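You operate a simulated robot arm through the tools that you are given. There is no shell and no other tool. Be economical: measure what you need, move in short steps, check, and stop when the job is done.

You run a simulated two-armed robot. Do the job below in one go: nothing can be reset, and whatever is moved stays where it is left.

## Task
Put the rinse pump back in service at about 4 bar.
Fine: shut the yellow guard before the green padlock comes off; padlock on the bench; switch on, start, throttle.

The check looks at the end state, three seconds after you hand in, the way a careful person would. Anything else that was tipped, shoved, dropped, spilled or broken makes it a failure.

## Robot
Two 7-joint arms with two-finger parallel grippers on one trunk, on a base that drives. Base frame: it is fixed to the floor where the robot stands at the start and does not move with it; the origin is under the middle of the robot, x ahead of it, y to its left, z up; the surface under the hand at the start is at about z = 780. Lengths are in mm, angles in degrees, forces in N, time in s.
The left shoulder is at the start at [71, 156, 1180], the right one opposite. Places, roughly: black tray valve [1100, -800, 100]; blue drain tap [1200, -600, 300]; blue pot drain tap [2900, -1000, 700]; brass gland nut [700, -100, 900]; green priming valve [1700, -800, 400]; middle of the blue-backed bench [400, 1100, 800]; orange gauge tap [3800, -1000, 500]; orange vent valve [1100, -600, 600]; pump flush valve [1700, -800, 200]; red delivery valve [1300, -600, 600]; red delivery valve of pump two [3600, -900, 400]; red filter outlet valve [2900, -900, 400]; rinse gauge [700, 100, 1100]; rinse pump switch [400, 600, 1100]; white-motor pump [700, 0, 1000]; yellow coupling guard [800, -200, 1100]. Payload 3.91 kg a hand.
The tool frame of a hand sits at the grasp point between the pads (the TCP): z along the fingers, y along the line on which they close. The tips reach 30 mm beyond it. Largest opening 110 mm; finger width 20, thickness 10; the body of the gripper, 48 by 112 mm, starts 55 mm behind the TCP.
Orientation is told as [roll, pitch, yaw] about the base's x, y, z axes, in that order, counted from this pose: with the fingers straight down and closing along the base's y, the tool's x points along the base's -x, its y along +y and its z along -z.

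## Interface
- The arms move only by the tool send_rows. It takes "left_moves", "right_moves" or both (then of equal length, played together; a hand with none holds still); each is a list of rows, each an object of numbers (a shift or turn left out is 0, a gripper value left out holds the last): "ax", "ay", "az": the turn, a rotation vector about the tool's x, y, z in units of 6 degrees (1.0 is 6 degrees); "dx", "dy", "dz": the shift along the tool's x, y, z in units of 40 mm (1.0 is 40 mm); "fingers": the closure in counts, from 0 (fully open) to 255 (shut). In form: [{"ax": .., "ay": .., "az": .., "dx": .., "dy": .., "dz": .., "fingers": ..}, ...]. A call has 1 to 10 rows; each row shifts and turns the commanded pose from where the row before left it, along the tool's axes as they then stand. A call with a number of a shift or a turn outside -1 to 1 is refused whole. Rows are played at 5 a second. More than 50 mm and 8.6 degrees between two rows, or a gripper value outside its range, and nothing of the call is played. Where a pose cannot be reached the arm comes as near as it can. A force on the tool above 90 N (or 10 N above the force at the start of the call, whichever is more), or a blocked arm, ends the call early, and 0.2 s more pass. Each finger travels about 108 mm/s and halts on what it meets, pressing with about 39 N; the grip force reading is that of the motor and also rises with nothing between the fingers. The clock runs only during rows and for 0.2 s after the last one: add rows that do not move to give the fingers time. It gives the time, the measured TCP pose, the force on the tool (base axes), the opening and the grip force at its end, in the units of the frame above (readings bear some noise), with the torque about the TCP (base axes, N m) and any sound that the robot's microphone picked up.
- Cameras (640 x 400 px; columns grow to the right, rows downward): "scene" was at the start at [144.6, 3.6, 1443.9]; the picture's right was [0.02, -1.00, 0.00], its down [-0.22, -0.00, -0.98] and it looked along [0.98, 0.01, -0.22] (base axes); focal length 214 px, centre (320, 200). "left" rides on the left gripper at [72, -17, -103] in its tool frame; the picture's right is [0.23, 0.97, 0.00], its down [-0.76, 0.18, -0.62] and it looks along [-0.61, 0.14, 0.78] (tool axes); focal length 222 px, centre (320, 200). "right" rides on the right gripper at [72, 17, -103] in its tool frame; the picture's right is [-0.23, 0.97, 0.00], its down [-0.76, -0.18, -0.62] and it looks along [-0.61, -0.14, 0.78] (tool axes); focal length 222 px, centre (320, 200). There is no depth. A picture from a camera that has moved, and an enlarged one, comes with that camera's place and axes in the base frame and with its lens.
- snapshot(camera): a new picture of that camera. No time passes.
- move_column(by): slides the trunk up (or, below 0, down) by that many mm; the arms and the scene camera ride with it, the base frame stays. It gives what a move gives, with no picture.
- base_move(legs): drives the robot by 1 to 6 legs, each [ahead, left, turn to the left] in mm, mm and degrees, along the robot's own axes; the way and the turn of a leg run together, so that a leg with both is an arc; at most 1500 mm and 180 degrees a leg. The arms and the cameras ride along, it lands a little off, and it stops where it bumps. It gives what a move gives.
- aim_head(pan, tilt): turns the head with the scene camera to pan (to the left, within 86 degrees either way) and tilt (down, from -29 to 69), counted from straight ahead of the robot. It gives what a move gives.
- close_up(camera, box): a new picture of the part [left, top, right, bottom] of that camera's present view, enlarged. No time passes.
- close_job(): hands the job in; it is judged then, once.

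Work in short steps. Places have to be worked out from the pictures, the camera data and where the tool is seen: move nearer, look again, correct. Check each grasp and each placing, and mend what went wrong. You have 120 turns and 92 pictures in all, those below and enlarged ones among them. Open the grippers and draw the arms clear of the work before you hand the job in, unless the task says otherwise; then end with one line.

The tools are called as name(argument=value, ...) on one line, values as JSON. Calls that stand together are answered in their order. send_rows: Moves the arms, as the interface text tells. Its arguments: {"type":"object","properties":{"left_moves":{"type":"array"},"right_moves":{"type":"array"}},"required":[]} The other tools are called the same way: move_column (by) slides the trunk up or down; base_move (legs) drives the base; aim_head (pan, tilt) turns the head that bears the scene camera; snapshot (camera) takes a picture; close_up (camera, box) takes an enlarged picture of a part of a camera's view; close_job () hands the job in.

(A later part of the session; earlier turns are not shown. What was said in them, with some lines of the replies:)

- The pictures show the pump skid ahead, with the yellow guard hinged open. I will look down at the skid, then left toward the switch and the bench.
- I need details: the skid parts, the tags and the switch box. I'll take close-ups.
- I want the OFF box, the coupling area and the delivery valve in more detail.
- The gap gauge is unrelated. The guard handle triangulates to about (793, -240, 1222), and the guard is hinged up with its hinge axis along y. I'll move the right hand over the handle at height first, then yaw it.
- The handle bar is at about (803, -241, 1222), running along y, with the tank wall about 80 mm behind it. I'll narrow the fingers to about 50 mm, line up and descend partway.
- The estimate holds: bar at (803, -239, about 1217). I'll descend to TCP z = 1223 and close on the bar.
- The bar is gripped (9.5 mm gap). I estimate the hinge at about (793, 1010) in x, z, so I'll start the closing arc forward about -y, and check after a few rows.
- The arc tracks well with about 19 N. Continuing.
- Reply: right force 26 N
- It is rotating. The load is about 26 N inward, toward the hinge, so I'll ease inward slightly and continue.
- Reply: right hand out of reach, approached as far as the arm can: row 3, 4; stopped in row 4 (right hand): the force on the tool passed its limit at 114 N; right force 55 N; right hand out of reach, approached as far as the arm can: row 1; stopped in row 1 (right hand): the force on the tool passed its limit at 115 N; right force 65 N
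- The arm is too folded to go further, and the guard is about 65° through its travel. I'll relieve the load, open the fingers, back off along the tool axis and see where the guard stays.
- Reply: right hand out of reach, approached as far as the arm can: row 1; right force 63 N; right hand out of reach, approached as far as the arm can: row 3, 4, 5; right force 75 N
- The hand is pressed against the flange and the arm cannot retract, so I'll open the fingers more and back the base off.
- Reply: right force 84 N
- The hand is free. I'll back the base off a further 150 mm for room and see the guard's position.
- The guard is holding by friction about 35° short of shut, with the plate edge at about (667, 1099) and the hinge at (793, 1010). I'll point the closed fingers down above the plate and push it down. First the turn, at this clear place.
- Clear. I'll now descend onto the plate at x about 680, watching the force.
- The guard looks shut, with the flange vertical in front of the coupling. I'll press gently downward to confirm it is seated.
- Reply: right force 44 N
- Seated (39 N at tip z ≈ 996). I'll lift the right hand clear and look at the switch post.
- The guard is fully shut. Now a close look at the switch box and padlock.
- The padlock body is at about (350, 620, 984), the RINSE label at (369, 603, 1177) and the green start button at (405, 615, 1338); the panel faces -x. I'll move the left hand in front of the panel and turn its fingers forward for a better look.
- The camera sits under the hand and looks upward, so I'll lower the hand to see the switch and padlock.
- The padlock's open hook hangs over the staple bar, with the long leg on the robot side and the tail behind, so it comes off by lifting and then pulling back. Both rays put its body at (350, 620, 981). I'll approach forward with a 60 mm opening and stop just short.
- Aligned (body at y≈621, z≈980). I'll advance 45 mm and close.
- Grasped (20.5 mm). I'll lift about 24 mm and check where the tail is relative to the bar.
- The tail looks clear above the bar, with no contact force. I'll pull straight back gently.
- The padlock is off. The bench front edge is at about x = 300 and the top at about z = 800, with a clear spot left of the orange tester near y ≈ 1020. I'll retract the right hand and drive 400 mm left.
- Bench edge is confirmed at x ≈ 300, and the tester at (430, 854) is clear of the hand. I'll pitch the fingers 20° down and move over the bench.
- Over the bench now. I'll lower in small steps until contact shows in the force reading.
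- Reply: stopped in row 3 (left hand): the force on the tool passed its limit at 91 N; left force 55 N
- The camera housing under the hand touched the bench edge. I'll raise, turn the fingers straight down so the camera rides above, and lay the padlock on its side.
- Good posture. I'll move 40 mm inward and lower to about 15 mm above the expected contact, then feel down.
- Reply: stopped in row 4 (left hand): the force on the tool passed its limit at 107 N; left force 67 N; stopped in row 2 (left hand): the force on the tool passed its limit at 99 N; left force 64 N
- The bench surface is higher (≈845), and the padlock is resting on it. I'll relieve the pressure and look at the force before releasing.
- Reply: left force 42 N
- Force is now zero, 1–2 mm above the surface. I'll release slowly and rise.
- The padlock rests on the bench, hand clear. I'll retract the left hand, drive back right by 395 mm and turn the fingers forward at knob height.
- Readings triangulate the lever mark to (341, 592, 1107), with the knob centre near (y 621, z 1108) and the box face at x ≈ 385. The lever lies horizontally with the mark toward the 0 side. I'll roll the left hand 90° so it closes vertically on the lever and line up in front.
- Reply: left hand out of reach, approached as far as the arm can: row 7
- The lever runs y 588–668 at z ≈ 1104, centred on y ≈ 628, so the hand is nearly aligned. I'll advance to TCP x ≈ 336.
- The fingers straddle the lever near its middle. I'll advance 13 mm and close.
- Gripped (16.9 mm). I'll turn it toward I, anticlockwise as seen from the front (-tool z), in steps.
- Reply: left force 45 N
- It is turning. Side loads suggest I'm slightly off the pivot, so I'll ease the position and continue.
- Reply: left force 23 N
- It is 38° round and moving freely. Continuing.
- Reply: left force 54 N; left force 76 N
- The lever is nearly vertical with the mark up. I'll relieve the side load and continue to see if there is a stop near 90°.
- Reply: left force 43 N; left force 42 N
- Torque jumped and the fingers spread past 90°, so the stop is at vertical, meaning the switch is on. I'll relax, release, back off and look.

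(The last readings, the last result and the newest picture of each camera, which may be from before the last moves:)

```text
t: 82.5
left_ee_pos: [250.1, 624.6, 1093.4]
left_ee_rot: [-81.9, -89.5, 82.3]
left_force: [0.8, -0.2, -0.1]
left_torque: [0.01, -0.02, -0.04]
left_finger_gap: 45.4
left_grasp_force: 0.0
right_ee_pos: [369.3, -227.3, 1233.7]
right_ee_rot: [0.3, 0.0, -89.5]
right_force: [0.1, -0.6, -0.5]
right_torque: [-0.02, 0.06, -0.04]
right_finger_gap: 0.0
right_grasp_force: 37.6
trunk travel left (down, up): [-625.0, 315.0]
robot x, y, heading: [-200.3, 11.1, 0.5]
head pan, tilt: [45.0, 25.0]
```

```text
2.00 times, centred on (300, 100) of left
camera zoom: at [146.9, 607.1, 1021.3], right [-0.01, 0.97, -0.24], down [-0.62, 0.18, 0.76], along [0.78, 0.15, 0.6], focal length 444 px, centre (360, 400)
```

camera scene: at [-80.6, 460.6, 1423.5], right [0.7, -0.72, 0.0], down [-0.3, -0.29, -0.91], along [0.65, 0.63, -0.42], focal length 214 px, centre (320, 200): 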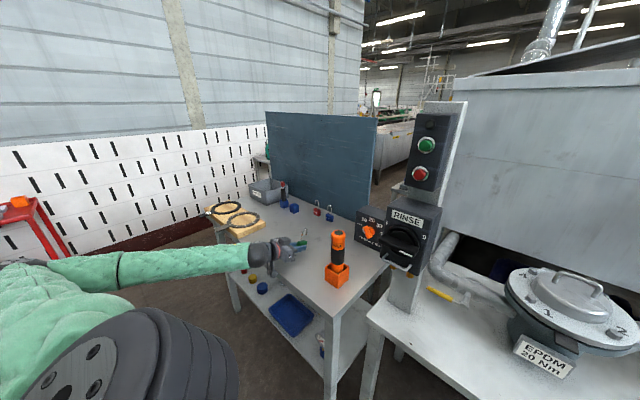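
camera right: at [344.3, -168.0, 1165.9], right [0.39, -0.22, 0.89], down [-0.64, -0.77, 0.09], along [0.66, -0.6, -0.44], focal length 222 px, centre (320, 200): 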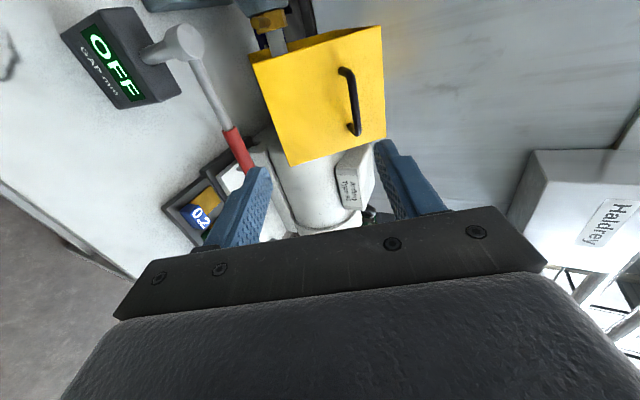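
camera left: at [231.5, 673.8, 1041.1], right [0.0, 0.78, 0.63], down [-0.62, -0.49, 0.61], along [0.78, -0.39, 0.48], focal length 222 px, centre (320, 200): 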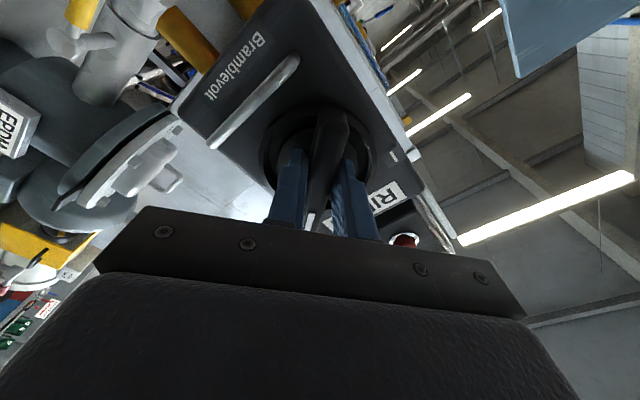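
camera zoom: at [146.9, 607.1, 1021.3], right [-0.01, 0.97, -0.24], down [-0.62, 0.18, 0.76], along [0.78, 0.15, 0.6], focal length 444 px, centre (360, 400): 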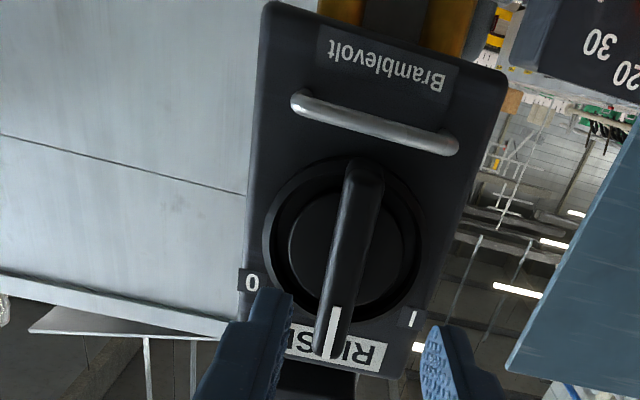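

The lever is vertical with the stop felt. Next is the start button, triangulated from three views at (411, 621, 1335). I'll close the fingers, rise to that height and approach.

send_rows(left_moves=[{"fingers": 255, "dx": -0.9}, {"dx": -0.9}, {"dx": -0.9}, {"dx": -0.9}, {"dx": -0.9}, {"dx": -0.9}, {"dx": -0.65, "dy": -0.08}, {"dz": 0.8}, {"dz": 0.7}, {}])

aim_head(pan=48, tilt=15)

close_up(camera="scene", box=[260, 100, 380, 220])

snapshot(camera="left")

```text
t: 84.7
left_ee_pos: [309.6, 618.6, 1340.3]
left_ee_rot: [-90.3, -89.5, 90.6]
left_force: [-0.2, 0.3, -0.5]
left_torque: [0.01, 0.01, 0.03]
left_finger_gap: 0.3
left_grasp_force: 37.3
right_ee_pos: [365.9, -227.5, 1234.6]
right_ee_rot: [0.3, -0.1, -89.5]
right_force: [0.0, 0.2, 0.5]
right_torque: [0.01, -0.01, -0.01]
right_finger_gap: 0.0
right_grasp_force: 37.7
trunk travel left (down, up): [-625.0, 315.0]
robot x, y, heading: [-200.1, 14.6, 0.3]
head pan, tilt: [45.0, 25.0]
```

```text
t: 85.4
left_ee_pos: [309.6, 618.7, 1339.5]
left_ee_rot: [-86.3, -89.5, 86.6]
left_force: [-0.5, 0.6, -0.3]
left_torque: [-0.03, -0.02, -0.03]
left_finger_gap: 0.1
left_grasp_force: 37.9
right_ee_pos: [367.8, -227.3, 1234.4]
right_ee_rot: [0.3, 0.0, -89.4]
right_force: [-1.0, 0.6, -0.5]
right_torque: [-0.05, 0.03, 0.02]
right_finger_gap: 0.0
right_grasp_force: 38.4
trunk travel left (down, up): [-625.0, 315.0]
robot x, y, heading: [-200.1, 6.2, 0.5]
head pan, tilt: [48.0, 15.0]
```

```text
3.33 times, centred on (320, 160) of scene
camera zoom: at [-86.0, 81.2, 1439.6], right [0.75, -0.67, 0.0], down [-0.17, -0.19, -0.97], along [0.64, 0.72, -0.26], focal length 715 px, centre (320, 333)
```

zoom: 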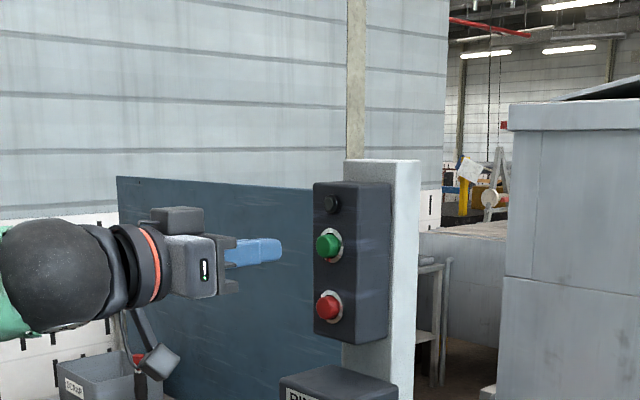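

```text
32 pictures are left
camera left: at [206.5, 601.3, 1267.0], right [-0.01, 0.97, -0.24], down [-0.62, 0.18, 0.76], along [0.78, 0.15, 0.61], focal length 222 px, centre (320, 200)
```

left: 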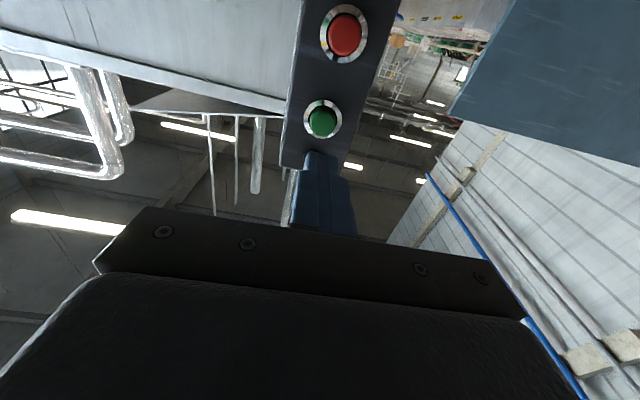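

The button is at (411, 620, 1334). I'll correct 5 mm down and advance, then push gently.

send_rows(left_moves=[{"dx": 0.14, "dy": 0.03, "dz": 0.5}, {"dz": 0.6}, {"dz": 0.3}, {}])

send_rows(left_moves=[{"dz": 0.15}, {"dz": 0.15}, {"dz": 0.15}, {}])

close_up(camera="scene", box=[280, 120, 360, 200])

```text
t: 86.4
left_ee_pos: [364.8, 619.5, 1331.1]
left_ee_rot: [-88.2, -89.6, 88.5]
left_force: [0.0, 0.2, -0.1]
left_torque: [-0.02, -0.05, -0.01]
left_finger_gap: 0.1
left_grasp_force: 37.7
right_ee_pos: [368.2, -227.8, 1233.4]
right_ee_rot: [0.2, 0.0, -89.5]
right_force: [0.1, -0.5, -0.4]
right_torque: [-0.03, -0.02, -0.02]
right_finger_gap: 0.0
right_grasp_force: 37.8
trunk travel left (down, up): [-625.0, 315.0]
robot x, y, heading: [-199.2, 9.0, 0.5]
head pan, tilt: [48.0, 15.0]
```

```text
t: 87.4
left_ee_pos: [379.2, 622.4, 1330.9]
left_ee_rot: [-98.2, -89.5, 98.4]
left_force: [-38.6, -7.5, -20.2]
left_torque: [0.04, 0.57, -0.2]
left_finger_gap: 0.0
left_grasp_force: 37.5
right_ee_pos: [364.4, -226.8, 1235.5]
right_ee_rot: [0.5, 0.0, -89.4]
right_force: [0.0, 0.1, 0.0]
right_torque: [0.0, -0.02, 0.01]
right_finger_gap: 0.2
right_grasp_force: 37.8
trunk travel left (down, up): [-625.0, 315.0]
robot x, y, heading: [-200.8, 9.3, 0.2]
head pan, tilt: [48.0, 15.0]
heard: click
```

```text
5.00 times, centred on (320, 160) of scene
camera zoom: at [-90.5, 81.6, 1439.8], right [0.75, -0.67, 0.0], down [-0.17, -0.19, -0.97], along [0.64, 0.72, -0.26], focal length 1072 px, centre (320, 400)
```

zoom: 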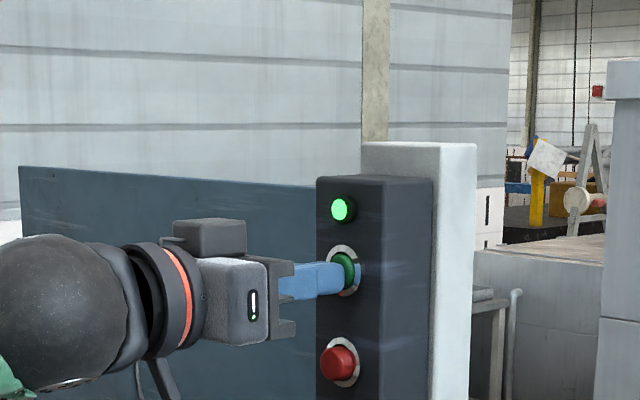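

A click and the run lamp lit, so the pump is running. I'll retract the left hand and look at the gauge and the delivery valve.

send_rows(left_moves=[{"dz": -0.4}, {"dz": -0.9}, {"dz": -1}, {"dz": -1}, {"dz": -1}, {"dz": -1}])

aim_head(pan=0, tilt=30)

snapshot(camera="scene")

close_up(camera="scene", box=[270, 60, 430, 220])

```text
t: 88.8
left_ee_pos: [172.2, 619.8, 1333.2]
left_ee_rot: [-98.4, -89.6, 98.7]
left_force: [-0.7, 0.0, 0.1]
left_torque: [0.0, 0.02, 0.01]
left_finger_gap: 0.0
left_grasp_force: 38.0
right_ee_pos: [365.4, -230.2, 1235.2]
right_ee_rot: [0.4, 0.1, -89.6]
right_force: [-0.3, -0.5, 0.1]
right_torque: [0.05, -0.04, 0.0]
right_finger_gap: 0.0
right_grasp_force: 37.9
trunk travel left (down, up): [-625.0, 315.0]
robot x, y, heading: [-199.2, 8.5, 0.2]
head pan, tilt: [48.0, 15.0]
```

```text
t: 90.0
left_ee_pos: [172.4, 623.5, 1331.4]
left_ee_rot: [-86.4, -89.5, 86.8]
left_force: [0.5, -0.3, 0.7]
left_torque: [0.04, 0.01, 0.0]
left_finger_gap: 0.0
left_grasp_force: 37.7
right_ee_pos: [367.1, -228.0, 1233.7]
right_ee_rot: [0.3, 0.0, -89.6]
right_force: [0.0, 0.6, -0.1]
right_torque: [0.02, 0.02, -0.01]
right_finger_gap: 0.0
right_grasp_force: 37.9
trunk travel left (down, up): [-625.0, 315.0]
robot x, y, heading: [-199.9, 12.7, 0.6]
head pan, tilt: [0.0, 30.0]
```

```text
30 pictures are left
camera scene: at [-58.0, 12.0, 1415.5], right [0.0, -1.0, 0.0], down [-0.5, 0.0, -0.87], along [0.87, 0.0, -0.5], focal length 214 px, centre (320, 200)
```

scene: 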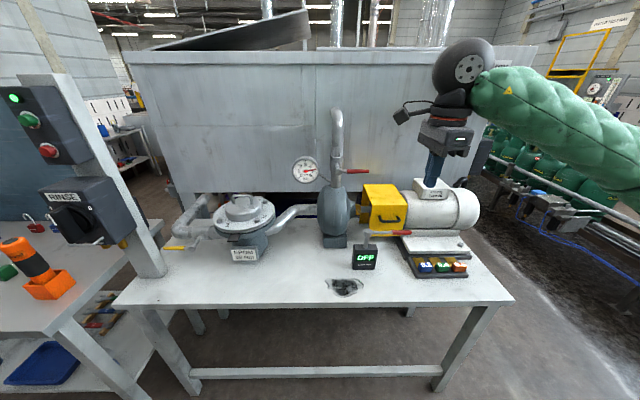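

```text
2.50 times, centred on (350, 140) of scene
camera zoom: at [-58.0, 12.0, 1415.5], right [0.0, -1.0, 0.0], down [-0.5, 0.0, -0.87], along [0.87, 0.0, -0.5], focal length 536 px, centre (245, 350)
```

zoom: 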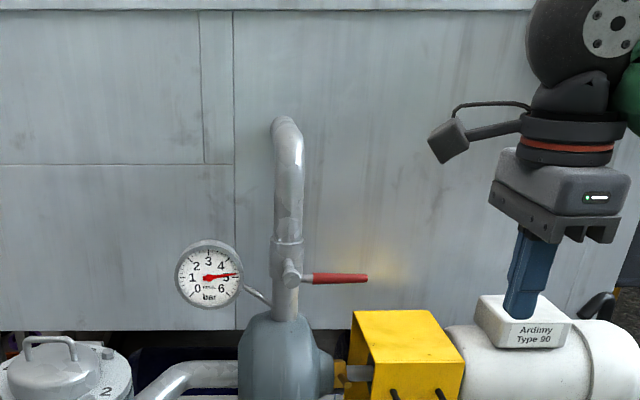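

The gauge reads about 5 bar with the valve closed. The red lever's pivot is near (660, -52, 1131) and its end at (662, -163, 1121), turning about x. I'll bring the right hand in front of it and turn the fingers forward, closing vertically.

send_rows(right_moves=[{"dy": 0.9, "dx": 0.3, "fingers": 139}, {"dy": 0.9, "dx": 0.3}, {"dy": 0.9, "dx": 0.3}, {"dy": 0.9, "dx": 0.4}, {"dy": 0.9, "dx": 0.4}, {}])

send_rows(right_moves=[{"ax": -1}, {"ax": -1}, {"ax": -1}, {"ax": -1}, {"ax": -1}, {"ax": -1}, {"ax": -1}, {"ax": -1}, {"ax": -1}, {"ax": -1}])

send_rows(right_moves=[{"ax": -1}, {"ax": -1}, {"ax": -1}, {"ax": -1}, {"ax": -1}, {}])

snapshot(camera="right")

snapshot(camera="scene")

```text
t: 91.4
left_ee_pos: [171.7, 622.0, 1331.0]
left_ee_rot: [-90.9, -89.4, 91.1]
left_force: [-0.2, -0.4, -0.2]
left_torque: [0.0, 0.01, -0.01]
left_finger_gap: 0.1
left_grasp_force: 37.5
right_ee_pos: [542.7, -161.7, 1236.4]
right_ee_rot: [0.5, 0.1, -89.5]
right_force: [-0.8, -0.3, 0.2]
right_torque: [0.01, -0.03, -0.04]
right_finger_gap: 50.2
right_grasp_force: 0.0
trunk travel left (down, up): [-625.0, 315.0]
robot x, y, heading: [-203.6, 5.6, 0.1]
head pan, tilt: [0.0, 30.0]
```

```text
t: 93.6
left_ee_pos: [172.3, 623.4, 1331.5]
left_ee_rot: [-87.6, -89.5, 88.0]
left_force: [0.2, -0.2, 0.4]
left_torque: [0.03, 0.0, -0.02]
left_finger_gap: 0.3
left_grasp_force: 37.7
right_ee_pos: [545.4, -158.1, 1235.9]
right_ee_rot: [60.4, 0.0, -89.4]
right_force: [0.4, -0.5, 0.6]
right_torque: [0.0, -0.01, -0.02]
right_finger_gap: 50.4
right_grasp_force: 0.1
trunk travel left (down, up): [-625.0, 315.0]
robot x, y, heading: [-198.4, 10.3, 0.2]
head pan, tilt: [0.0, 30.0]
```

```text
t: 95.0
left_ee_pos: [173.9, 622.7, 1330.2]
left_ee_rot: [-83.3, -89.5, 83.5]
left_force: [0.8, 0.2, 0.5]
left_torque: [0.0, -0.01, 0.03]
left_finger_gap: 0.1
left_grasp_force: 37.6
right_ee_pos: [544.8, -140.1, 1236.0]
right_ee_rot: [82.8, -0.3, -88.0]
right_force: [-0.1, 0.1, -0.8]
right_torque: [-0.05, -0.01, 0.03]
right_finger_gap: 50.0
right_grasp_force: 0.1
right hand out of reach, approached as far as the arm can: row 4, 5
trunk travel left (down, up): [-625.0, 315.0]
robot x, y, heading: [-199.0, 8.3, 0.2]
head pan, tilt: [0.0, 30.0]
```

```text
28 pictures are left
camera right: at [441.1, -70.2, 1267.2], right [0.13, -0.22, 0.97], down [-0.61, -0.78, -0.09], along [0.78, -0.58, -0.24], focal length 222 px, centre (320, 200)
```

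right: 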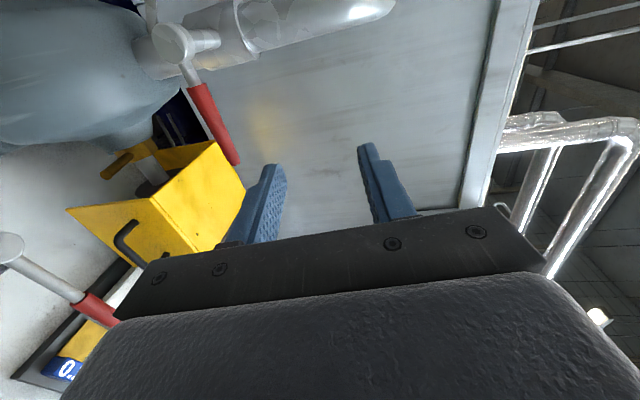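

```text
27 pictures are left
camera scene: at [-57.4, 10.9, 1415.4], right [0.0, -1.0, 0.0], down [-0.5, 0.0, -0.87], along [0.87, 0.0, -0.5], focal length 214 px, centre (320, 200)
```

scene: 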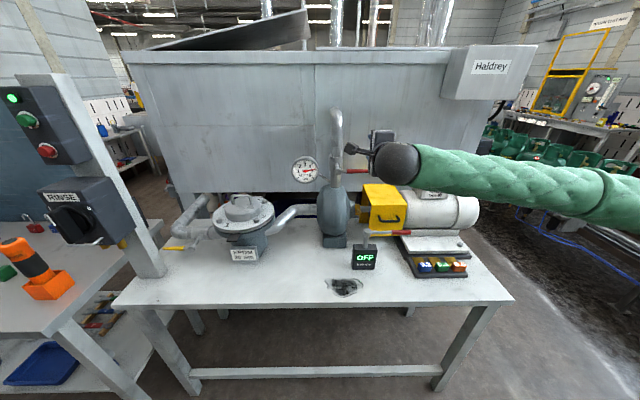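

The wrist limit is near a pitch of 83°, which is good enough. The lever's grip is at z ≈ 1111, y -81 to -166, x ≈ 660. I'll go down to the lever's height while staying back, and check.

send_rows(right_moves=[{"ax": 1}, {"ax": 0.3, "dy": -0.6}, {"dy": -0.8, "dz": 0.1}, {"dy": -0.8, "dz": 0.1}, {"dy": -0.8, "dz": 0.15}, {"dz": 0.8}, {}])

snapshot(camera="right")

close_up(camera="scene", box=[280, 100, 420, 240])

```text
t: 96.7
left_ee_pos: [170.9, 628.0, 1329.7]
left_ee_rot: [-88.2, -89.3, 88.8]
left_force: [-0.1, 1.2, 0.9]
left_torque: [0.01, 0.05, -0.04]
left_finger_gap: 0.2
left_grasp_force: 38.2
right_ee_pos: [535.1, -130.5, 994.5]
right_ee_rot: [64.8, 0.0, -87.4]
right_force: [0.0, 0.8, 0.6]
right_torque: [0.0, 0.01, -0.05]
right_finger_gap: 50.1
right_grasp_force: 0.0
trunk travel left (down, up): [-625.0, 315.0]
robot x, y, heading: [-201.1, 7.2, 0.3]
head pan, tilt: [0.0, 30.0]
stopped in row 7 (right hand): the force on the tool passed its limit at 128 N (the readings are from after the stop); the commanded pose is now the measured one
```

```text
26 pictures are left
camera right: at [445.0, -62.3, 1055.4], right [0.42, -0.21, 0.88], down [-0.61, -0.79, 0.11], along [0.67, -0.58, -0.46], focal length 222 px, centre (320, 200)
```

right: 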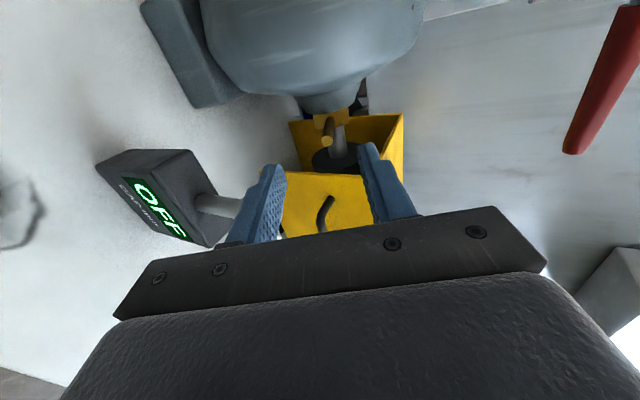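

```text
2.86 times, centred on (350, 170) of scene
camera zoom: at [-57.7, 17.2, 1415.6], right [0.01, -1.0, 0.0], down [-0.5, -0.01, -0.87], along [0.87, 0.0, -0.5], focal length 613 px, centre (234, 286)
```

zoom: 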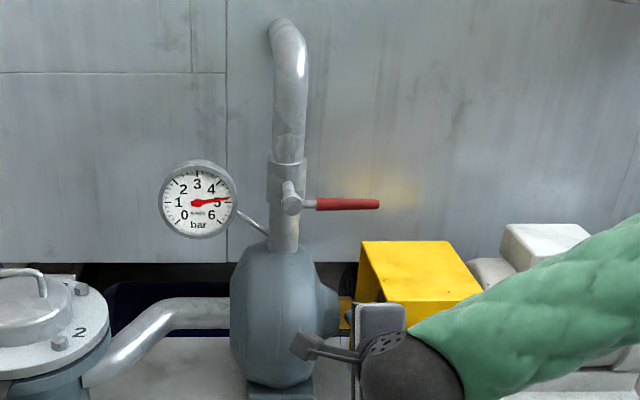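

The arm dipped near its joint limit and touched something; the guard and gauge look unchanged. I'll raise straight up out of there and then use a fingers-down approach instead.

send_rows(right_moves=[{"dy": 0.6, "dz": -0.4}, {"dy": 0.8, "dz": -0.4}, {"dy": 0.8, "dz": -0.4}, {"dy": 0.8, "dz": -0.4}, {"dy": 0.8, "dz": -0.4}, {"dy": 0.8, "dz": -0.4}, {}])

snapshot(camera="scene")

```text
t: 98.3
left_ee_pos: [171.3, 624.1, 1332.1]
left_ee_rot: [-91.2, -89.5, 91.7]
left_force: [0.2, -0.3, 0.2]
left_torque: [0.0, 0.01, 0.04]
left_finger_gap: 0.0
left_grasp_force: 38.2
right_ee_pos: [524.6, -136.3, 1199.9]
right_ee_rot: [64.6, 0.0, -87.6]
right_force: [0.4, -0.1, 0.4]
right_torque: [-0.02, 0.0, -0.01]
right_finger_gap: 50.4
right_grasp_force: 0.1
trunk travel left (down, up): [-625.0, 315.0]
robot x, y, heading: [-201.2, 11.1, 0.1]
head pan, tilt: [0.0, 30.0]
```

```text
24 pictures are left
camera scene: at [-58.7, 12.1, 1415.5], right [0.01, -1.0, 0.0], down [-0.5, 0.0, -0.87], along [0.87, 0.0, -0.5], focal length 214 px, centre (320, 200)
```

scene: 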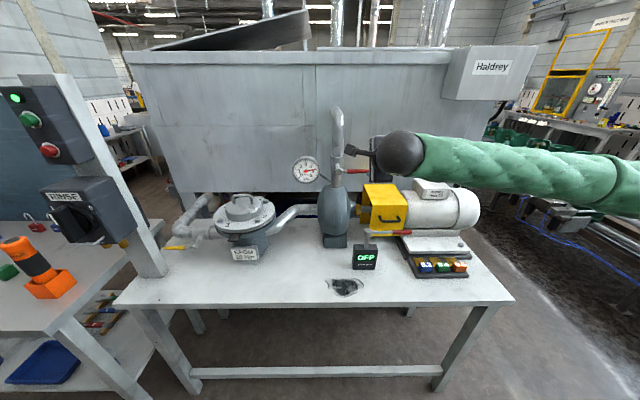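

All is unchanged. The present 65° pitch can grip the lever directly, since the lever runs along y. I'll move to a standoff 70 mm back along the tool axis.

send_rows(right_moves=[{"dy": -0.15, "dz": 0.55, "dx": -0.1}, {"dy": -0.15, "dz": 0.55}, {"dy": -0.15, "dz": 0.55}, {"dy": -0.13, "dz": 0.55}, {}])

snapshot(camera="right")

```text
t: 99.5
left_ee_pos: [170.5, 623.9, 1332.3]
left_ee_rot: [-94.4, -89.5, 94.9]
left_force: [-0.6, 0.7, 0.0]
left_torque: [0.02, -0.03, -0.02]
left_finger_gap: 0.2
left_grasp_force: 38.2
right_ee_pos: [595.0, -134.7, 1142.3]
right_ee_rot: [64.6, 0.1, -87.5]
right_force: [-0.2, 0.2, -0.2]
right_torque: [-0.01, -0.01, 0.01]
right_finger_gap: 50.0
right_grasp_force: 0.1
trunk travel left (down, up): [-625.0, 315.0]
robot x, y, heading: [-198.1, 9.4, 0.4]
head pan, tilt: [0.0, 30.0]
```

```text
23 pictures are left
camera right: at [504.6, -67.5, 1203.2], right [0.43, -0.21, 0.88], down [-0.61, -0.79, 0.11], along [0.67, -0.58, -0.46], focal length 222 px, centre (320, 200)
```

right: 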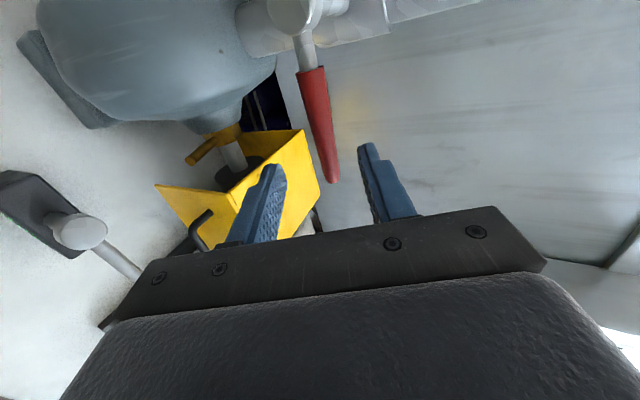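

The lever at z ≈ 1117 is on the approach line and centred between the fingers. I'll advance 66 mm and close.

send_rows(right_moves=[{"dz": 0.5}, {"dz": 0.5}, {"dz": 0.4}, {"dz": 0.25}, {}])

snapshot(camera="right")

```text
t: 100.7
left_ee_pos: [169.9, 624.3, 1332.5]
left_ee_rot: [-91.4, -89.5, 92.0]
left_force: [-0.4, -0.1, -0.1]
left_torque: [-0.03, 0.01, -0.03]
left_finger_gap: 0.0
left_grasp_force: 38.0
right_ee_pos: [655.6, -134.5, 1114.0]
right_ee_rot: [64.5, 0.1, -87.5]
right_force: [-0.6, 1.1, 0.0]
right_torque: [0.0, 0.01, 0.01]
right_finger_gap: 50.1
right_grasp_force: 0.0
trunk travel left (down, up): [-625.0, 315.0]
robot x, y, heading: [-199.1, 9.9, 0.2]
head pan, tilt: [0.0, 30.0]
```

```text
22 pictures are left
camera right: at [565.1, -65.4, 1174.4], right [0.43, -0.21, 0.88], down [-0.61, -0.79, 0.11], along [0.67, -0.58, -0.46], focal length 222 px, centre (320, 200)
```

right: 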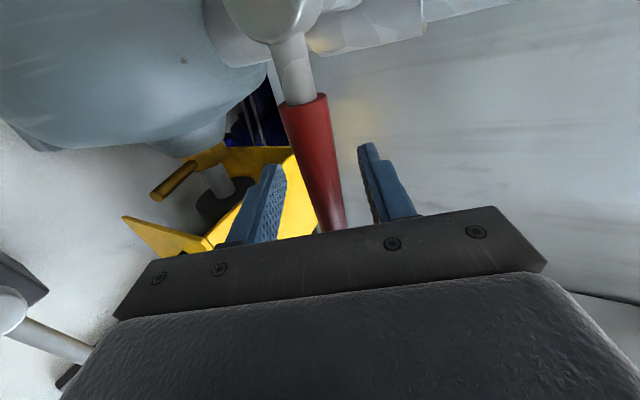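

Lever is between the fingers. Closing on it.

send_rows(right_moves=[{"fingers": 255}, {}, {}, {}])

snapshot(camera="right")

```text
t: 101.7
left_ee_pos: [170.2, 624.9, 1331.5]
left_ee_rot: [-86.9, -89.5, 87.4]
left_force: [0.4, -0.4, 0.1]
left_torque: [0.01, -0.02, 0.01]
left_finger_gap: 0.1
left_grasp_force: 38.0
right_ee_pos: [657.6, -133.2, 1119.0]
right_ee_rot: [65.0, 0.2, -87.7]
right_force: [58.5, 0.6, 63.6]
right_torque: [0.61, 2.31, 0.39]
right_finger_gap: 16.8
right_grasp_force: 44.7
trunk travel left (down, up): [-625.0, 315.0]
robot x, y, heading: [-199.7, 12.0, 0.4]
head pan, tilt: [0.0, 30.0]
```

```text
21 pictures are left
camera right: at [567.1, -65.5, 1179.0], right [0.42, -0.21, 0.88], down [-0.61, -0.79, 0.1], along [0.67, -0.58, -0.46], focal length 222 px, centre (320, 200)
```

right: 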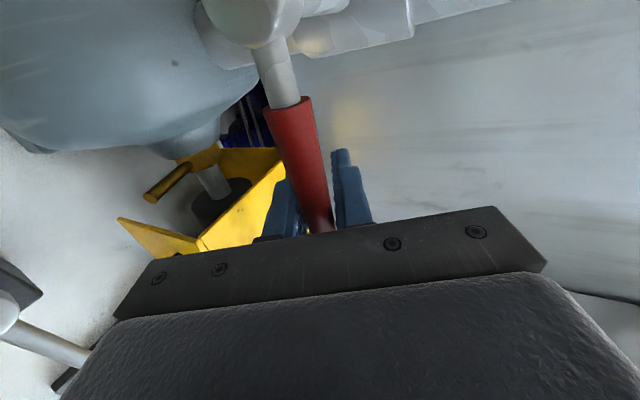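

Gripped (16.8 mm), with the lever about 8 mm off my centre, so I'll follow it to unload.

send_rows(right_moves=[{"dy": 0.12}, {"dy": 0.1}, {}])

```text
t: 102.5
left_ee_pos: [169.7, 623.3, 1331.2]
left_ee_rot: [-89.8, -89.5, 90.3]
left_force: [0.2, 0.4, 0.7]
left_torque: [-0.01, -0.02, 0.03]
left_finger_gap: 0.1
left_grasp_force: 37.8
right_ee_pos: [656.3, -134.6, 1118.1]
right_ee_rot: [64.4, -0.1, -87.5]
right_force: [15.7, -0.1, 18.0]
right_torque: [0.05, 0.7, -1.28]
right_finger_gap: 16.7
right_grasp_force: 44.8
trunk travel left (down, up): [-625.0, 315.0]
robot x, y, heading: [-197.5, 10.7, 0.3]
head pan, tilt: [0.0, 30.0]
```

Now a first small turn of 6° upward about the valve axis, to test the direction.

send_rows(right_moves=[{"dy": 0.06}, {"ay": -0.21, "az": -0.45, "dy": 0.1, "dz": -0.045}, {"ay": -0.21, "az": -0.45, "dy": 0.1, "dz": -0.045, "dx": 0.02}, {}])

close_up(camera="scene", box=[280, 130, 400, 210])

```text
t: 103.5
left_ee_pos: [169.7, 621.7, 1331.5]
left_ee_rot: [-94.4, -89.5, 94.9]
left_force: [-0.2, -0.6, 1.3]
left_torque: [-0.03, 0.02, 0.0]
left_finger_gap: 0.1
left_grasp_force: 37.1
right_ee_pos: [657.7, -134.6, 1129.4]
right_ee_rot: [64.5, -5.9, -87.5]
right_force: [-22.6, -8.5, -21.2]
right_torque: [-1.38, -0.87, -0.37]
right_finger_gap: 17.1
right_grasp_force: 45.0
trunk travel left (down, up): [-625.0, 315.0]
robot x, y, heading: [-201.5, 12.1, 0.3]
head pan, tilt: [0.0, 30.0]
```

```text
5.00 times, centred on (340, 170) of scene
camera zoom: at [-59.3, 10.7, 1415.3], right [0.01, -1.0, 0.0], down [-0.5, 0.0, -0.87], along [0.87, 0.0, -0.5], focal length 1072 px, centre (220, 350)
```

zoom: 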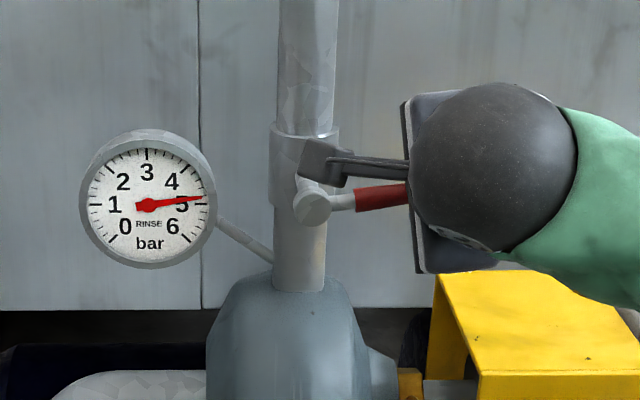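

The lever moved up freely and the gauge is at about 4.9. Continuing upward by about 12°.

send_rows(right_moves=[{"ay": -0.21, "az": -0.45, "dy": 0.1, "dz": -0.045, "dx": 0.02}, {"ay": -0.21, "az": -0.45, "dy": 0.1, "dz": -0.045, "dx": 0.02}, {"ay": -0.21, "az": -0.45, "dy": 0.1, "dz": -0.045, "dx": 0.02}, {"ay": -0.21, "az": -0.45, "dy": 0.1, "dz": -0.045, "dx": 0.02}, {}, {}])

close_up(camera="scene", box=[280, 130, 400, 210])

```text
t: 104.9
left_ee_pos: [167.4, 619.4, 1334.6]
left_ee_rot: [-115.7, -89.7, 116.4]
left_force: [0.4, 0.0, -0.1]
left_torque: [0.0, 0.01, -0.01]
left_finger_gap: 0.0
left_grasp_force: 37.9
right_ee_pos: [657.9, -130.2, 1151.9]
right_ee_rot: [64.8, -17.6, -87.6]
right_force: [-23.5, -37.7, 2.1]
right_torque: [-0.57, 0.0, 1.3]
right_finger_gap: 18.1
right_grasp_force: 45.1
trunk travel left (down, up): [-625.0, 315.0]
robot x, y, heading: [-196.5, 5.8, 0.4]
head pan, tilt: [0.0, 30.0]
```

```text
5.00 times, centred on (340, 170) of scene
camera zoom: at [-61.4, 7.7, 1416.0], right [0.01, -1.0, 0.0], down [-0.5, 0.0, -0.87], along [0.87, 0.01, -0.5], focal length 1072 px, centre (220, 350)
```

zoom: 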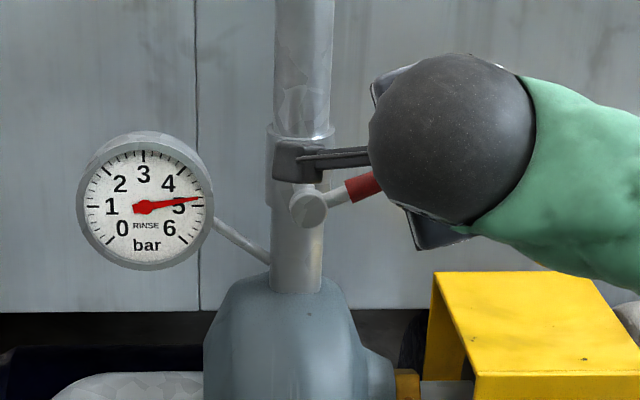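

The gauge has barely moved (~4.85) at about 22°. Continuing the arc with a small correction.

send_rows(right_moves=[{"ay": -0.21, "az": -0.45, "dy": 0.1, "dz": -0.045, "dx": -0.07}, {"ay": -0.21, "az": -0.45, "dy": 0.1, "dz": -0.045, "dx": -0.05}, {"ay": -0.21, "az": -0.45, "dy": 0.1, "dz": -0.045}, {"ay": -0.21, "az": -0.45, "dy": 0.1, "dz": -0.045}, {}, {}])

close_up(camera="scene", box=[280, 130, 400, 210])

```text
t: 106.3
left_ee_pos: [167.5, 622.7, 1332.5]
left_ee_rot: [-104.9, -89.5, 105.4]
left_force: [0.4, 0.3, 0.6]
left_torque: [0.02, 0.02, -0.02]
left_finger_gap: 0.1
left_grasp_force: 38.2
right_ee_pos: [659.1, -123.2, 1168.5]
right_ee_rot: [64.6, -29.7, -87.2]
right_force: [-40.2, -0.6, -21.0]
right_torque: [-1.29, -0.92, 0.0]
right_finger_gap: 17.9
right_grasp_force: 45.0
trunk travel left (down, up): [-625.0, 315.0]
robot x, y, heading: [-199.8, 13.2, 0.5]
head pan, tilt: [0.0, 30.0]
```

```text
5.00 times, centred on (340, 170) of scene
camera zoom: at [-61.2, 12.0, 1415.7], right [0.01, -1.0, 0.0], down [-0.5, 0.0, -0.87], along [0.87, 0.01, -0.5], focal length 1072 px, centre (220, 350)
```

zoom: 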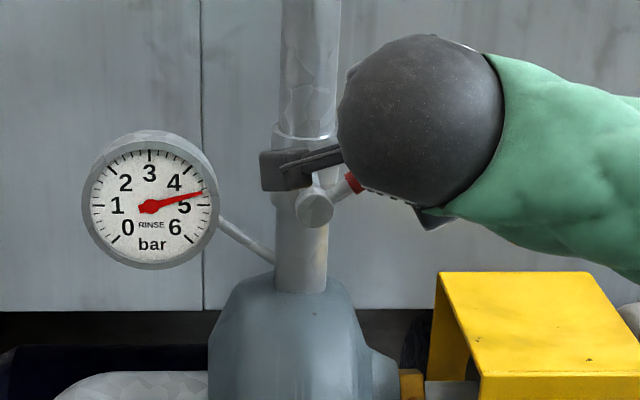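

The needle is at about 4.65 now, falling as it opens. Another 9°.

send_rows(right_moves=[{"ay": -0.21, "az": -0.45, "dy": 0.1, "dz": -0.06}, {"ay": -0.21, "az": -0.45, "dy": 0.1, "dz": -0.06}, {"ay": -0.21, "az": -0.45, "dy": 0.1, "dz": -0.06}, {}, {}])

close_up(camera="scene", box=[280, 130, 400, 210])

```text
t: 107.5
left_ee_pos: [169.9, 623.2, 1331.8]
left_ee_rot: [-95.3, -89.5, 95.7]
left_force: [0.0, 1.0, 0.7]
left_torque: [-0.02, -0.02, 0.02]
left_finger_gap: 0.0
left_grasp_force: 37.3
right_ee_pos: [658.6, -117.3, 1180.4]
right_ee_rot: [64.5, -38.6, -87.4]
right_force: [-20.3, 0.2, -16.6]
right_torque: [-1.02, -0.43, 0.28]
right_finger_gap: 18.1
right_grasp_force: 44.9
trunk travel left (down, up): [-625.0, 315.0]
robot x, y, heading: [-199.1, 10.0, 0.3]
head pan, tilt: [0.0, 30.0]
```

```text
5.00 times, centred on (340, 170) of scene
camera zoom: at [-59.3, 12.1, 1415.6], right [0.01, -1.0, 0.0], down [-0.5, 0.0, -0.87], along [0.87, 0.0, -0.5], focal length 1072 px, centre (220, 350)
```

zoom: 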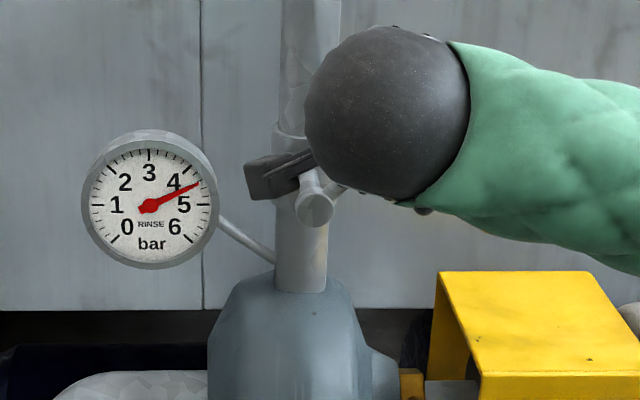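

The needle is at about 4.4. Another 8°.

send_rows(right_moves=[{"ay": -0.21, "az": -0.45, "dy": 0.1, "dz": -0.05}, {"ay": -0.21, "az": -0.45, "dy": 0.1, "dz": -0.05}, {"ay": -0.15, "az": -0.32, "dy": 0.07, "dz": -0.035}, {}, {}])

close_up(camera="scene", box=[280, 130, 400, 210])

```text
t: 108.7
left_ee_pos: [170.0, 622.5, 1332.7]
left_ee_rot: [-92.0, -89.6, 92.5]
left_force: [-0.1, 0.2, 0.3]
left_torque: [0.04, 0.01, -0.01]
left_finger_gap: 0.1
left_grasp_force: 38.0
right_ee_pos: [658.4, -109.9, 1188.4]
right_ee_rot: [64.5, -46.7, -87.2]
right_force: [-11.4, -9.7, -13.4]
right_torque: [-1.31, -0.83, 0.11]
right_finger_gap: 18.1
right_grasp_force: 45.2
trunk travel left (down, up): [-625.0, 315.0]
robot x, y, heading: [-198.5, 8.5, 0.5]
head pan, tilt: [0.0, 30.0]
```

```text
5.00 times, centred on (340, 170) of scene
camera zoom: at [-58.7, 10.8, 1415.5], right [0.01, -1.0, 0.0], down [-0.5, 0.0, -0.87], along [0.87, 0.01, -0.5], focal length 1072 px, centre (220, 350)
```

zoom: 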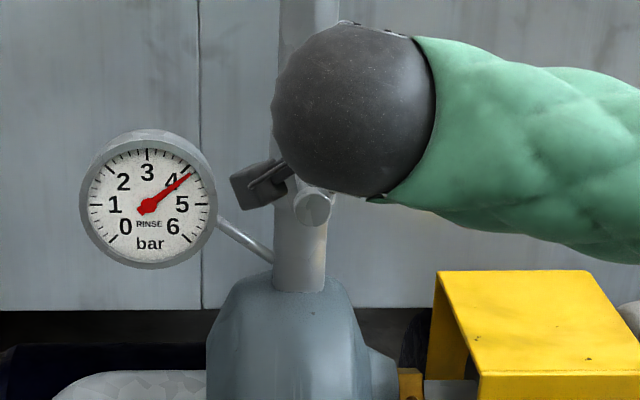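

About 4.18 bar. Another 4.5°.

send_rows(right_moves=[{"ay": -0.16, "az": -0.34, "dy": 0.075, "dz": -0.035}, {"ay": -0.16, "az": -0.34, "dy": 0.075, "dz": -0.035}, {}, {}])

close_up(camera="scene", box=[280, 140, 350, 210])

```text
t: 109.7
left_ee_pos: [170.2, 621.9, 1332.0]
left_ee_rot: [-91.8, -89.6, 92.3]
left_force: [0.2, 0.2, -0.2]
left_torque: [-0.01, -0.01, -0.01]
left_finger_gap: 0.1
left_grasp_force: 38.3
right_ee_pos: [657.1, -103.5, 1192.0]
right_ee_rot: [64.4, -51.2, -87.1]
right_force: [-8.7, -13.0, -8.2]
right_torque: [-1.2, -0.48, 0.28]
right_finger_gap: 18.2
right_grasp_force: 44.8
trunk travel left (down, up): [-625.0, 315.0]
robot x, y, heading: [-201.1, 4.9, 0.5]
head pan, tilt: [0.0, 30.0]
```

```text
5.71 times, centred on (315, 175) of scene
camera zoom: at [-58.7, 10.6, 1415.6], right [0.01, -1.0, 0.0], down [-0.5, 0.0, -0.87], along [0.87, 0.01, -0.5], focal length 1226 px, centre (349, 343)
```

zoom: 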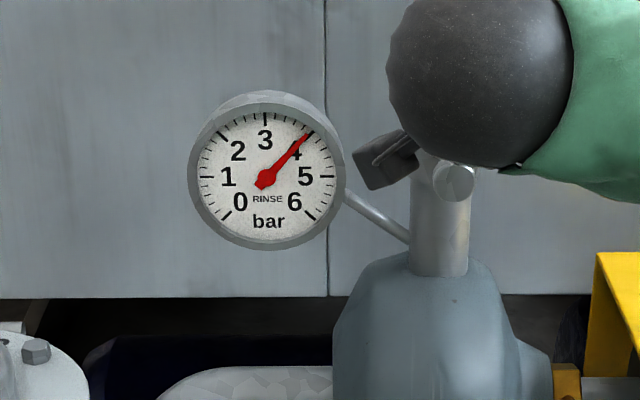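

About 4.0 bar. I'll open the fingers carefully in place and recheck the gauge before withdrawing.

send_rows(right_moves=[{"fingers": 205}, {"fingers": 170}, {"fingers": 139}, {}, {}])

close_up(camera="scene", box=[280, 140, 350, 210])

snapshot(camera="right")

```text
t: 110.9
left_ee_pos: [170.4, 623.2, 1331.0]
left_ee_rot: [-90.5, -89.5, 90.9]
left_force: [-0.5, 0.4, -1.2]
left_torque: [0.01, -0.03, -0.03]
left_finger_gap: 0.0
left_grasp_force: 37.4
right_ee_pos: [658.7, -103.3, 1191.9]
right_ee_rot: [64.4, -51.2, -87.2]
right_force: [-0.6, 0.0, -0.3]
right_torque: [-0.01, 0.01, -0.01]
right_finger_gap: 50.3
right_grasp_force: 0.1
trunk travel left (down, up): [-625.0, 315.0]
robot x, y, heading: [-202.7, 11.1, 0.4]
head pan, tilt: [0.0, 30.0]
```

```text
5.71 times, centred on (315, 175) of scene
camera zoom: at [-58.5, 12.1, 1415.5], right [0.01, -1.0, 0.0], down [-0.5, 0.0, -0.87], along [0.87, 0.0, -0.5], focal length 1226 px, centre (349, 343)
```

zoom: 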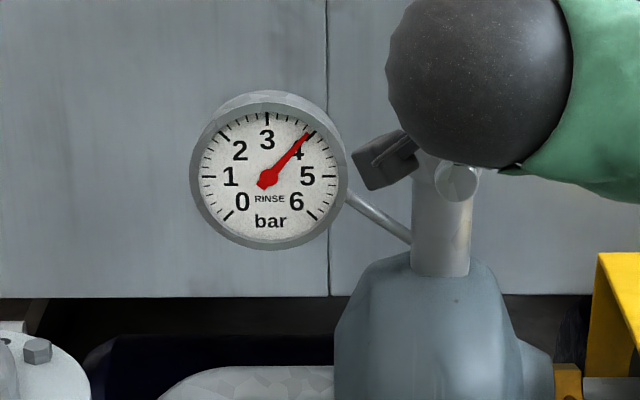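

```text
13 pictures are left
camera right: at [566.9, -15.3, 1174.8], right [0.39, 0.56, 0.73], down [-0.62, -0.42, 0.66], along [0.68, -0.71, 0.18], focal length 222 px, centre (320, 200)
```

right: 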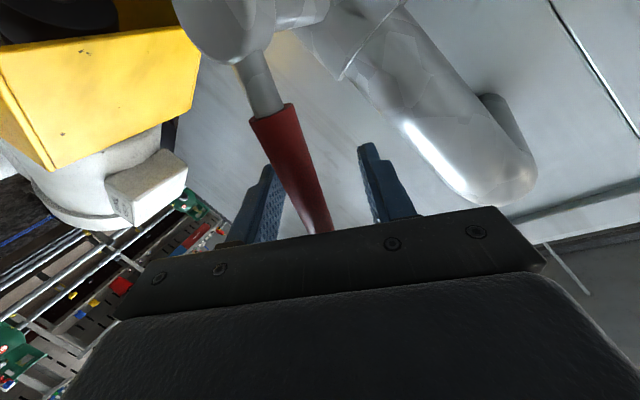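

The gauge holds at 4.0. I'll withdraw along the tool axis in small steps.

send_rows(right_moves=[{"dz": -0.3}, {"dz": -0.4}, {"dz": -0.5}, {"dz": -0.5}, {}])

snapshot(camera="right")

```text
t: 112.1
left_ee_pos: [170.2, 623.1, 1330.6]
left_ee_rot: [-87.9, -89.6, 88.5]
left_force: [0.7, -0.2, 0.2]
left_torque: [-0.01, 0.03, -0.01]
left_finger_gap: 0.0
left_grasp_force: 38.0
right_ee_pos: [596.0, -85.0, 1210.3]
right_ee_rot: [64.4, -51.2, -87.1]
right_force: [0.2, -0.8, 0.8]
right_torque: [-0.01, -0.02, 0.02]
right_finger_gap: 49.9
right_grasp_force: 0.1
trunk travel left (down, up): [-625.0, 315.0]
robot x, y, heading: [-199.1, 10.1, 0.2]
head pan, tilt: [0.0, 30.0]
```

```text
12 pictures are left
camera right: at [504.9, 3.0, 1191.9], right [0.39, 0.56, 0.73], down [-0.62, -0.42, 0.66], along [0.68, -0.71, 0.18], focal length 222 px, centre (320, 200)
```

right: 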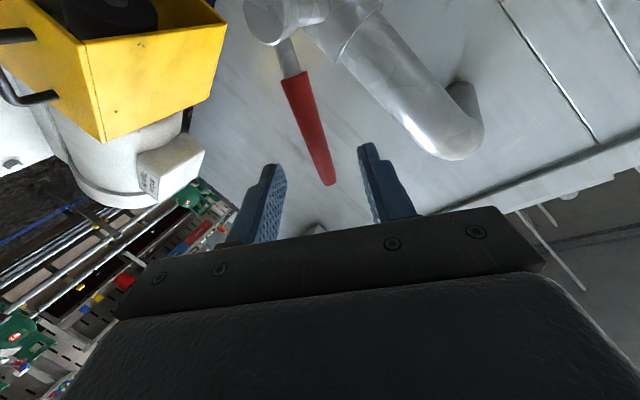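

The tips are clear of the lever. I'll drive back 200 mm, open the left gripper and check everything.

base_move(legs=[[-200, 0, 0]])

send_rows(left_moves=[{"fingers": 60}, {}, {}, {}], right_moves=[{"fingers": 60}, {}, {}, {}])

snapshot(camera="scene")

close_up(camera="scene", box=[270, 120, 430, 260])

```text
t: 113.7
left_ee_pos: [-31.9, 622.1, 1331.0]
left_ee_rot: [-97.5, -89.5, 98.0]
left_force: [-0.2, -0.3, -0.7]
left_torque: [0.02, 0.0, 0.03]
left_finger_gap: 0.0
left_grasp_force: 37.7
right_ee_pos: [392.7, -84.9, 1210.5]
right_ee_rot: [64.6, -51.2, -87.1]
right_force: [0.1, 0.7, 1.0]
right_torque: [-0.01, 0.0, -0.03]
right_finger_gap: 49.9
right_grasp_force: 0.0
trunk travel left (down, up): [-625.0, 315.0]
robot x, y, heading: [-405.4, 7.6, 0.3]
head pan, tilt: [0.0, 30.0]
```

```text
t: 114.7
left_ee_pos: [-30.9, 623.8, 1331.4]
left_ee_rot: [-91.9, -89.5, 92.7]
left_force: [-0.2, -0.2, 0.1]
left_torque: [-0.02, -0.01, -0.03]
left_finger_gap: 84.4
left_grasp_force: 0.1
right_ee_pos: [394.5, -85.0, 1210.6]
right_ee_rot: [64.4, -51.1, -87.0]
right_force: [0.1, 0.1, -0.2]
right_torque: [0.0, 0.01, -0.03]
right_finger_gap: 84.7
right_grasp_force: 0.0
trunk travel left (down, up): [-625.0, 315.0]
robot x, y, heading: [-401.8, 7.2, 0.7]
head pan, tilt: [0.0, 30.0]
```

```text
11 pictures are left
camera scene: at [-260.0, 11.0, 1415.6], right [0.01, -1.0, 0.0], down [-0.5, 0.0, -0.87], along [0.87, 0.01, -0.5], focal length 214 px, centre (320, 200)
```

scene: 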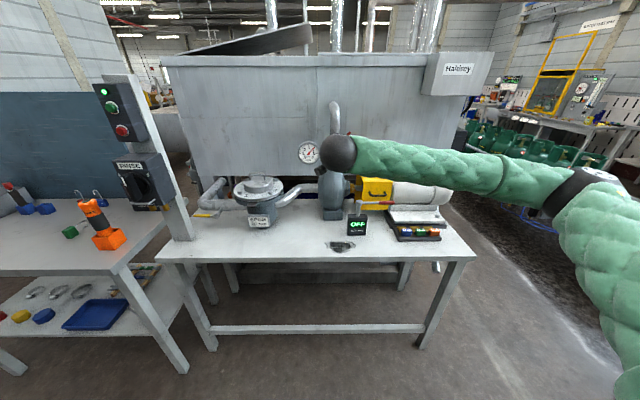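

```text
2.86 times, centred on (350, 190) of scene
camera zoom: at [-260.0, 11.0, 1415.6], right [0.01, -1.0, 0.0], down [-0.5, 0.0, -0.87], along [0.87, 0.01, -0.5], focal length 613 px, centre (234, 229)
```

zoom: 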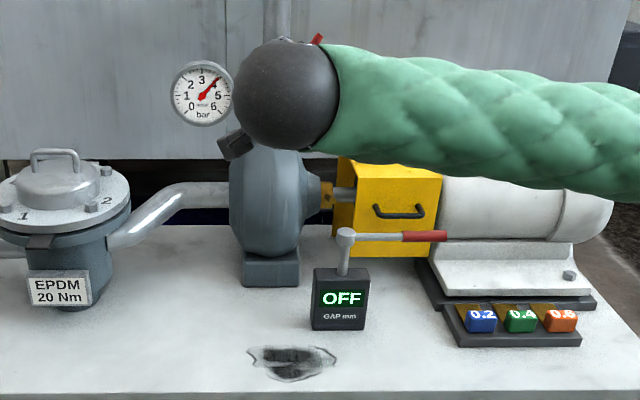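

The guard is shut, the pump running, the padlock on the bench and the gap gauge unchanged. One final gauge and switch check.

close_up(camera="scene", box=[290, 135, 330, 170])

close_up(camera="scene", box=[50, 80, 210, 260])

```text
11.43 times, centred on (310, 152) of scene
camera zoom: at [-260.0, 11.0, 1415.6], right [0.01, -1.0, 0.0], down [-0.5, 0.0, -0.87], along [0.87, 0.01, -0.5], focal length 2451 px, centre (434, 743)
```

zoom: 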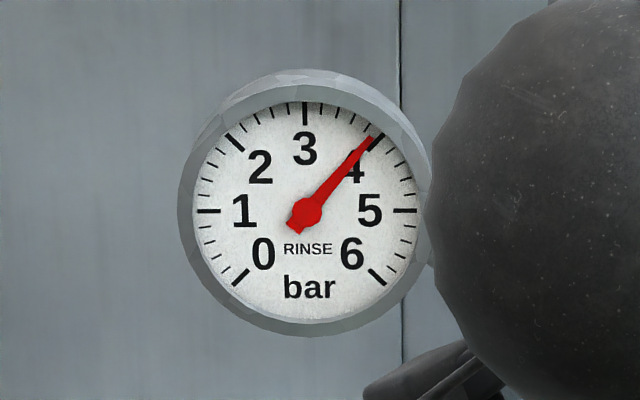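

```text
2.22 times, centred on (130, 170) of scene
camera zoom: at [-260.0, 11.0, 1415.6], right [0.01, -1.0, 0.0], down [-0.5, 0.0, -0.87], along [0.87, 0.01, -0.5], focal length 477 px, centre (742, 267)
```

zoom: 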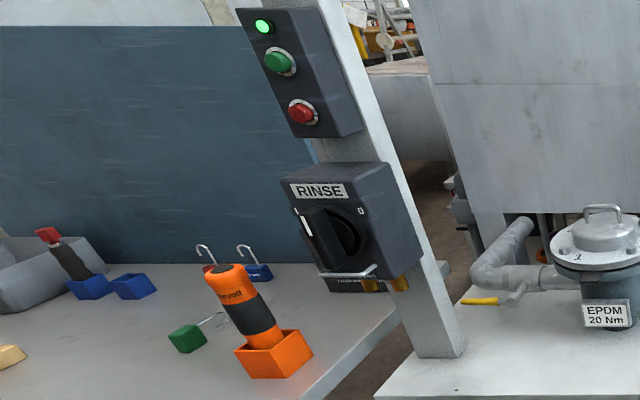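

The gauge reads 4.0 bar, the run lamp is lit, the switch is on, and both hands are open and clear. Handing in.

close_job()

```text
The job is handed in.
```

The rinse pump is running at about 4.0 bar: I shut the guard first, put the green padlock on the bench, turned the switch on, pressed start, and throttled the delivery valve to pressure.
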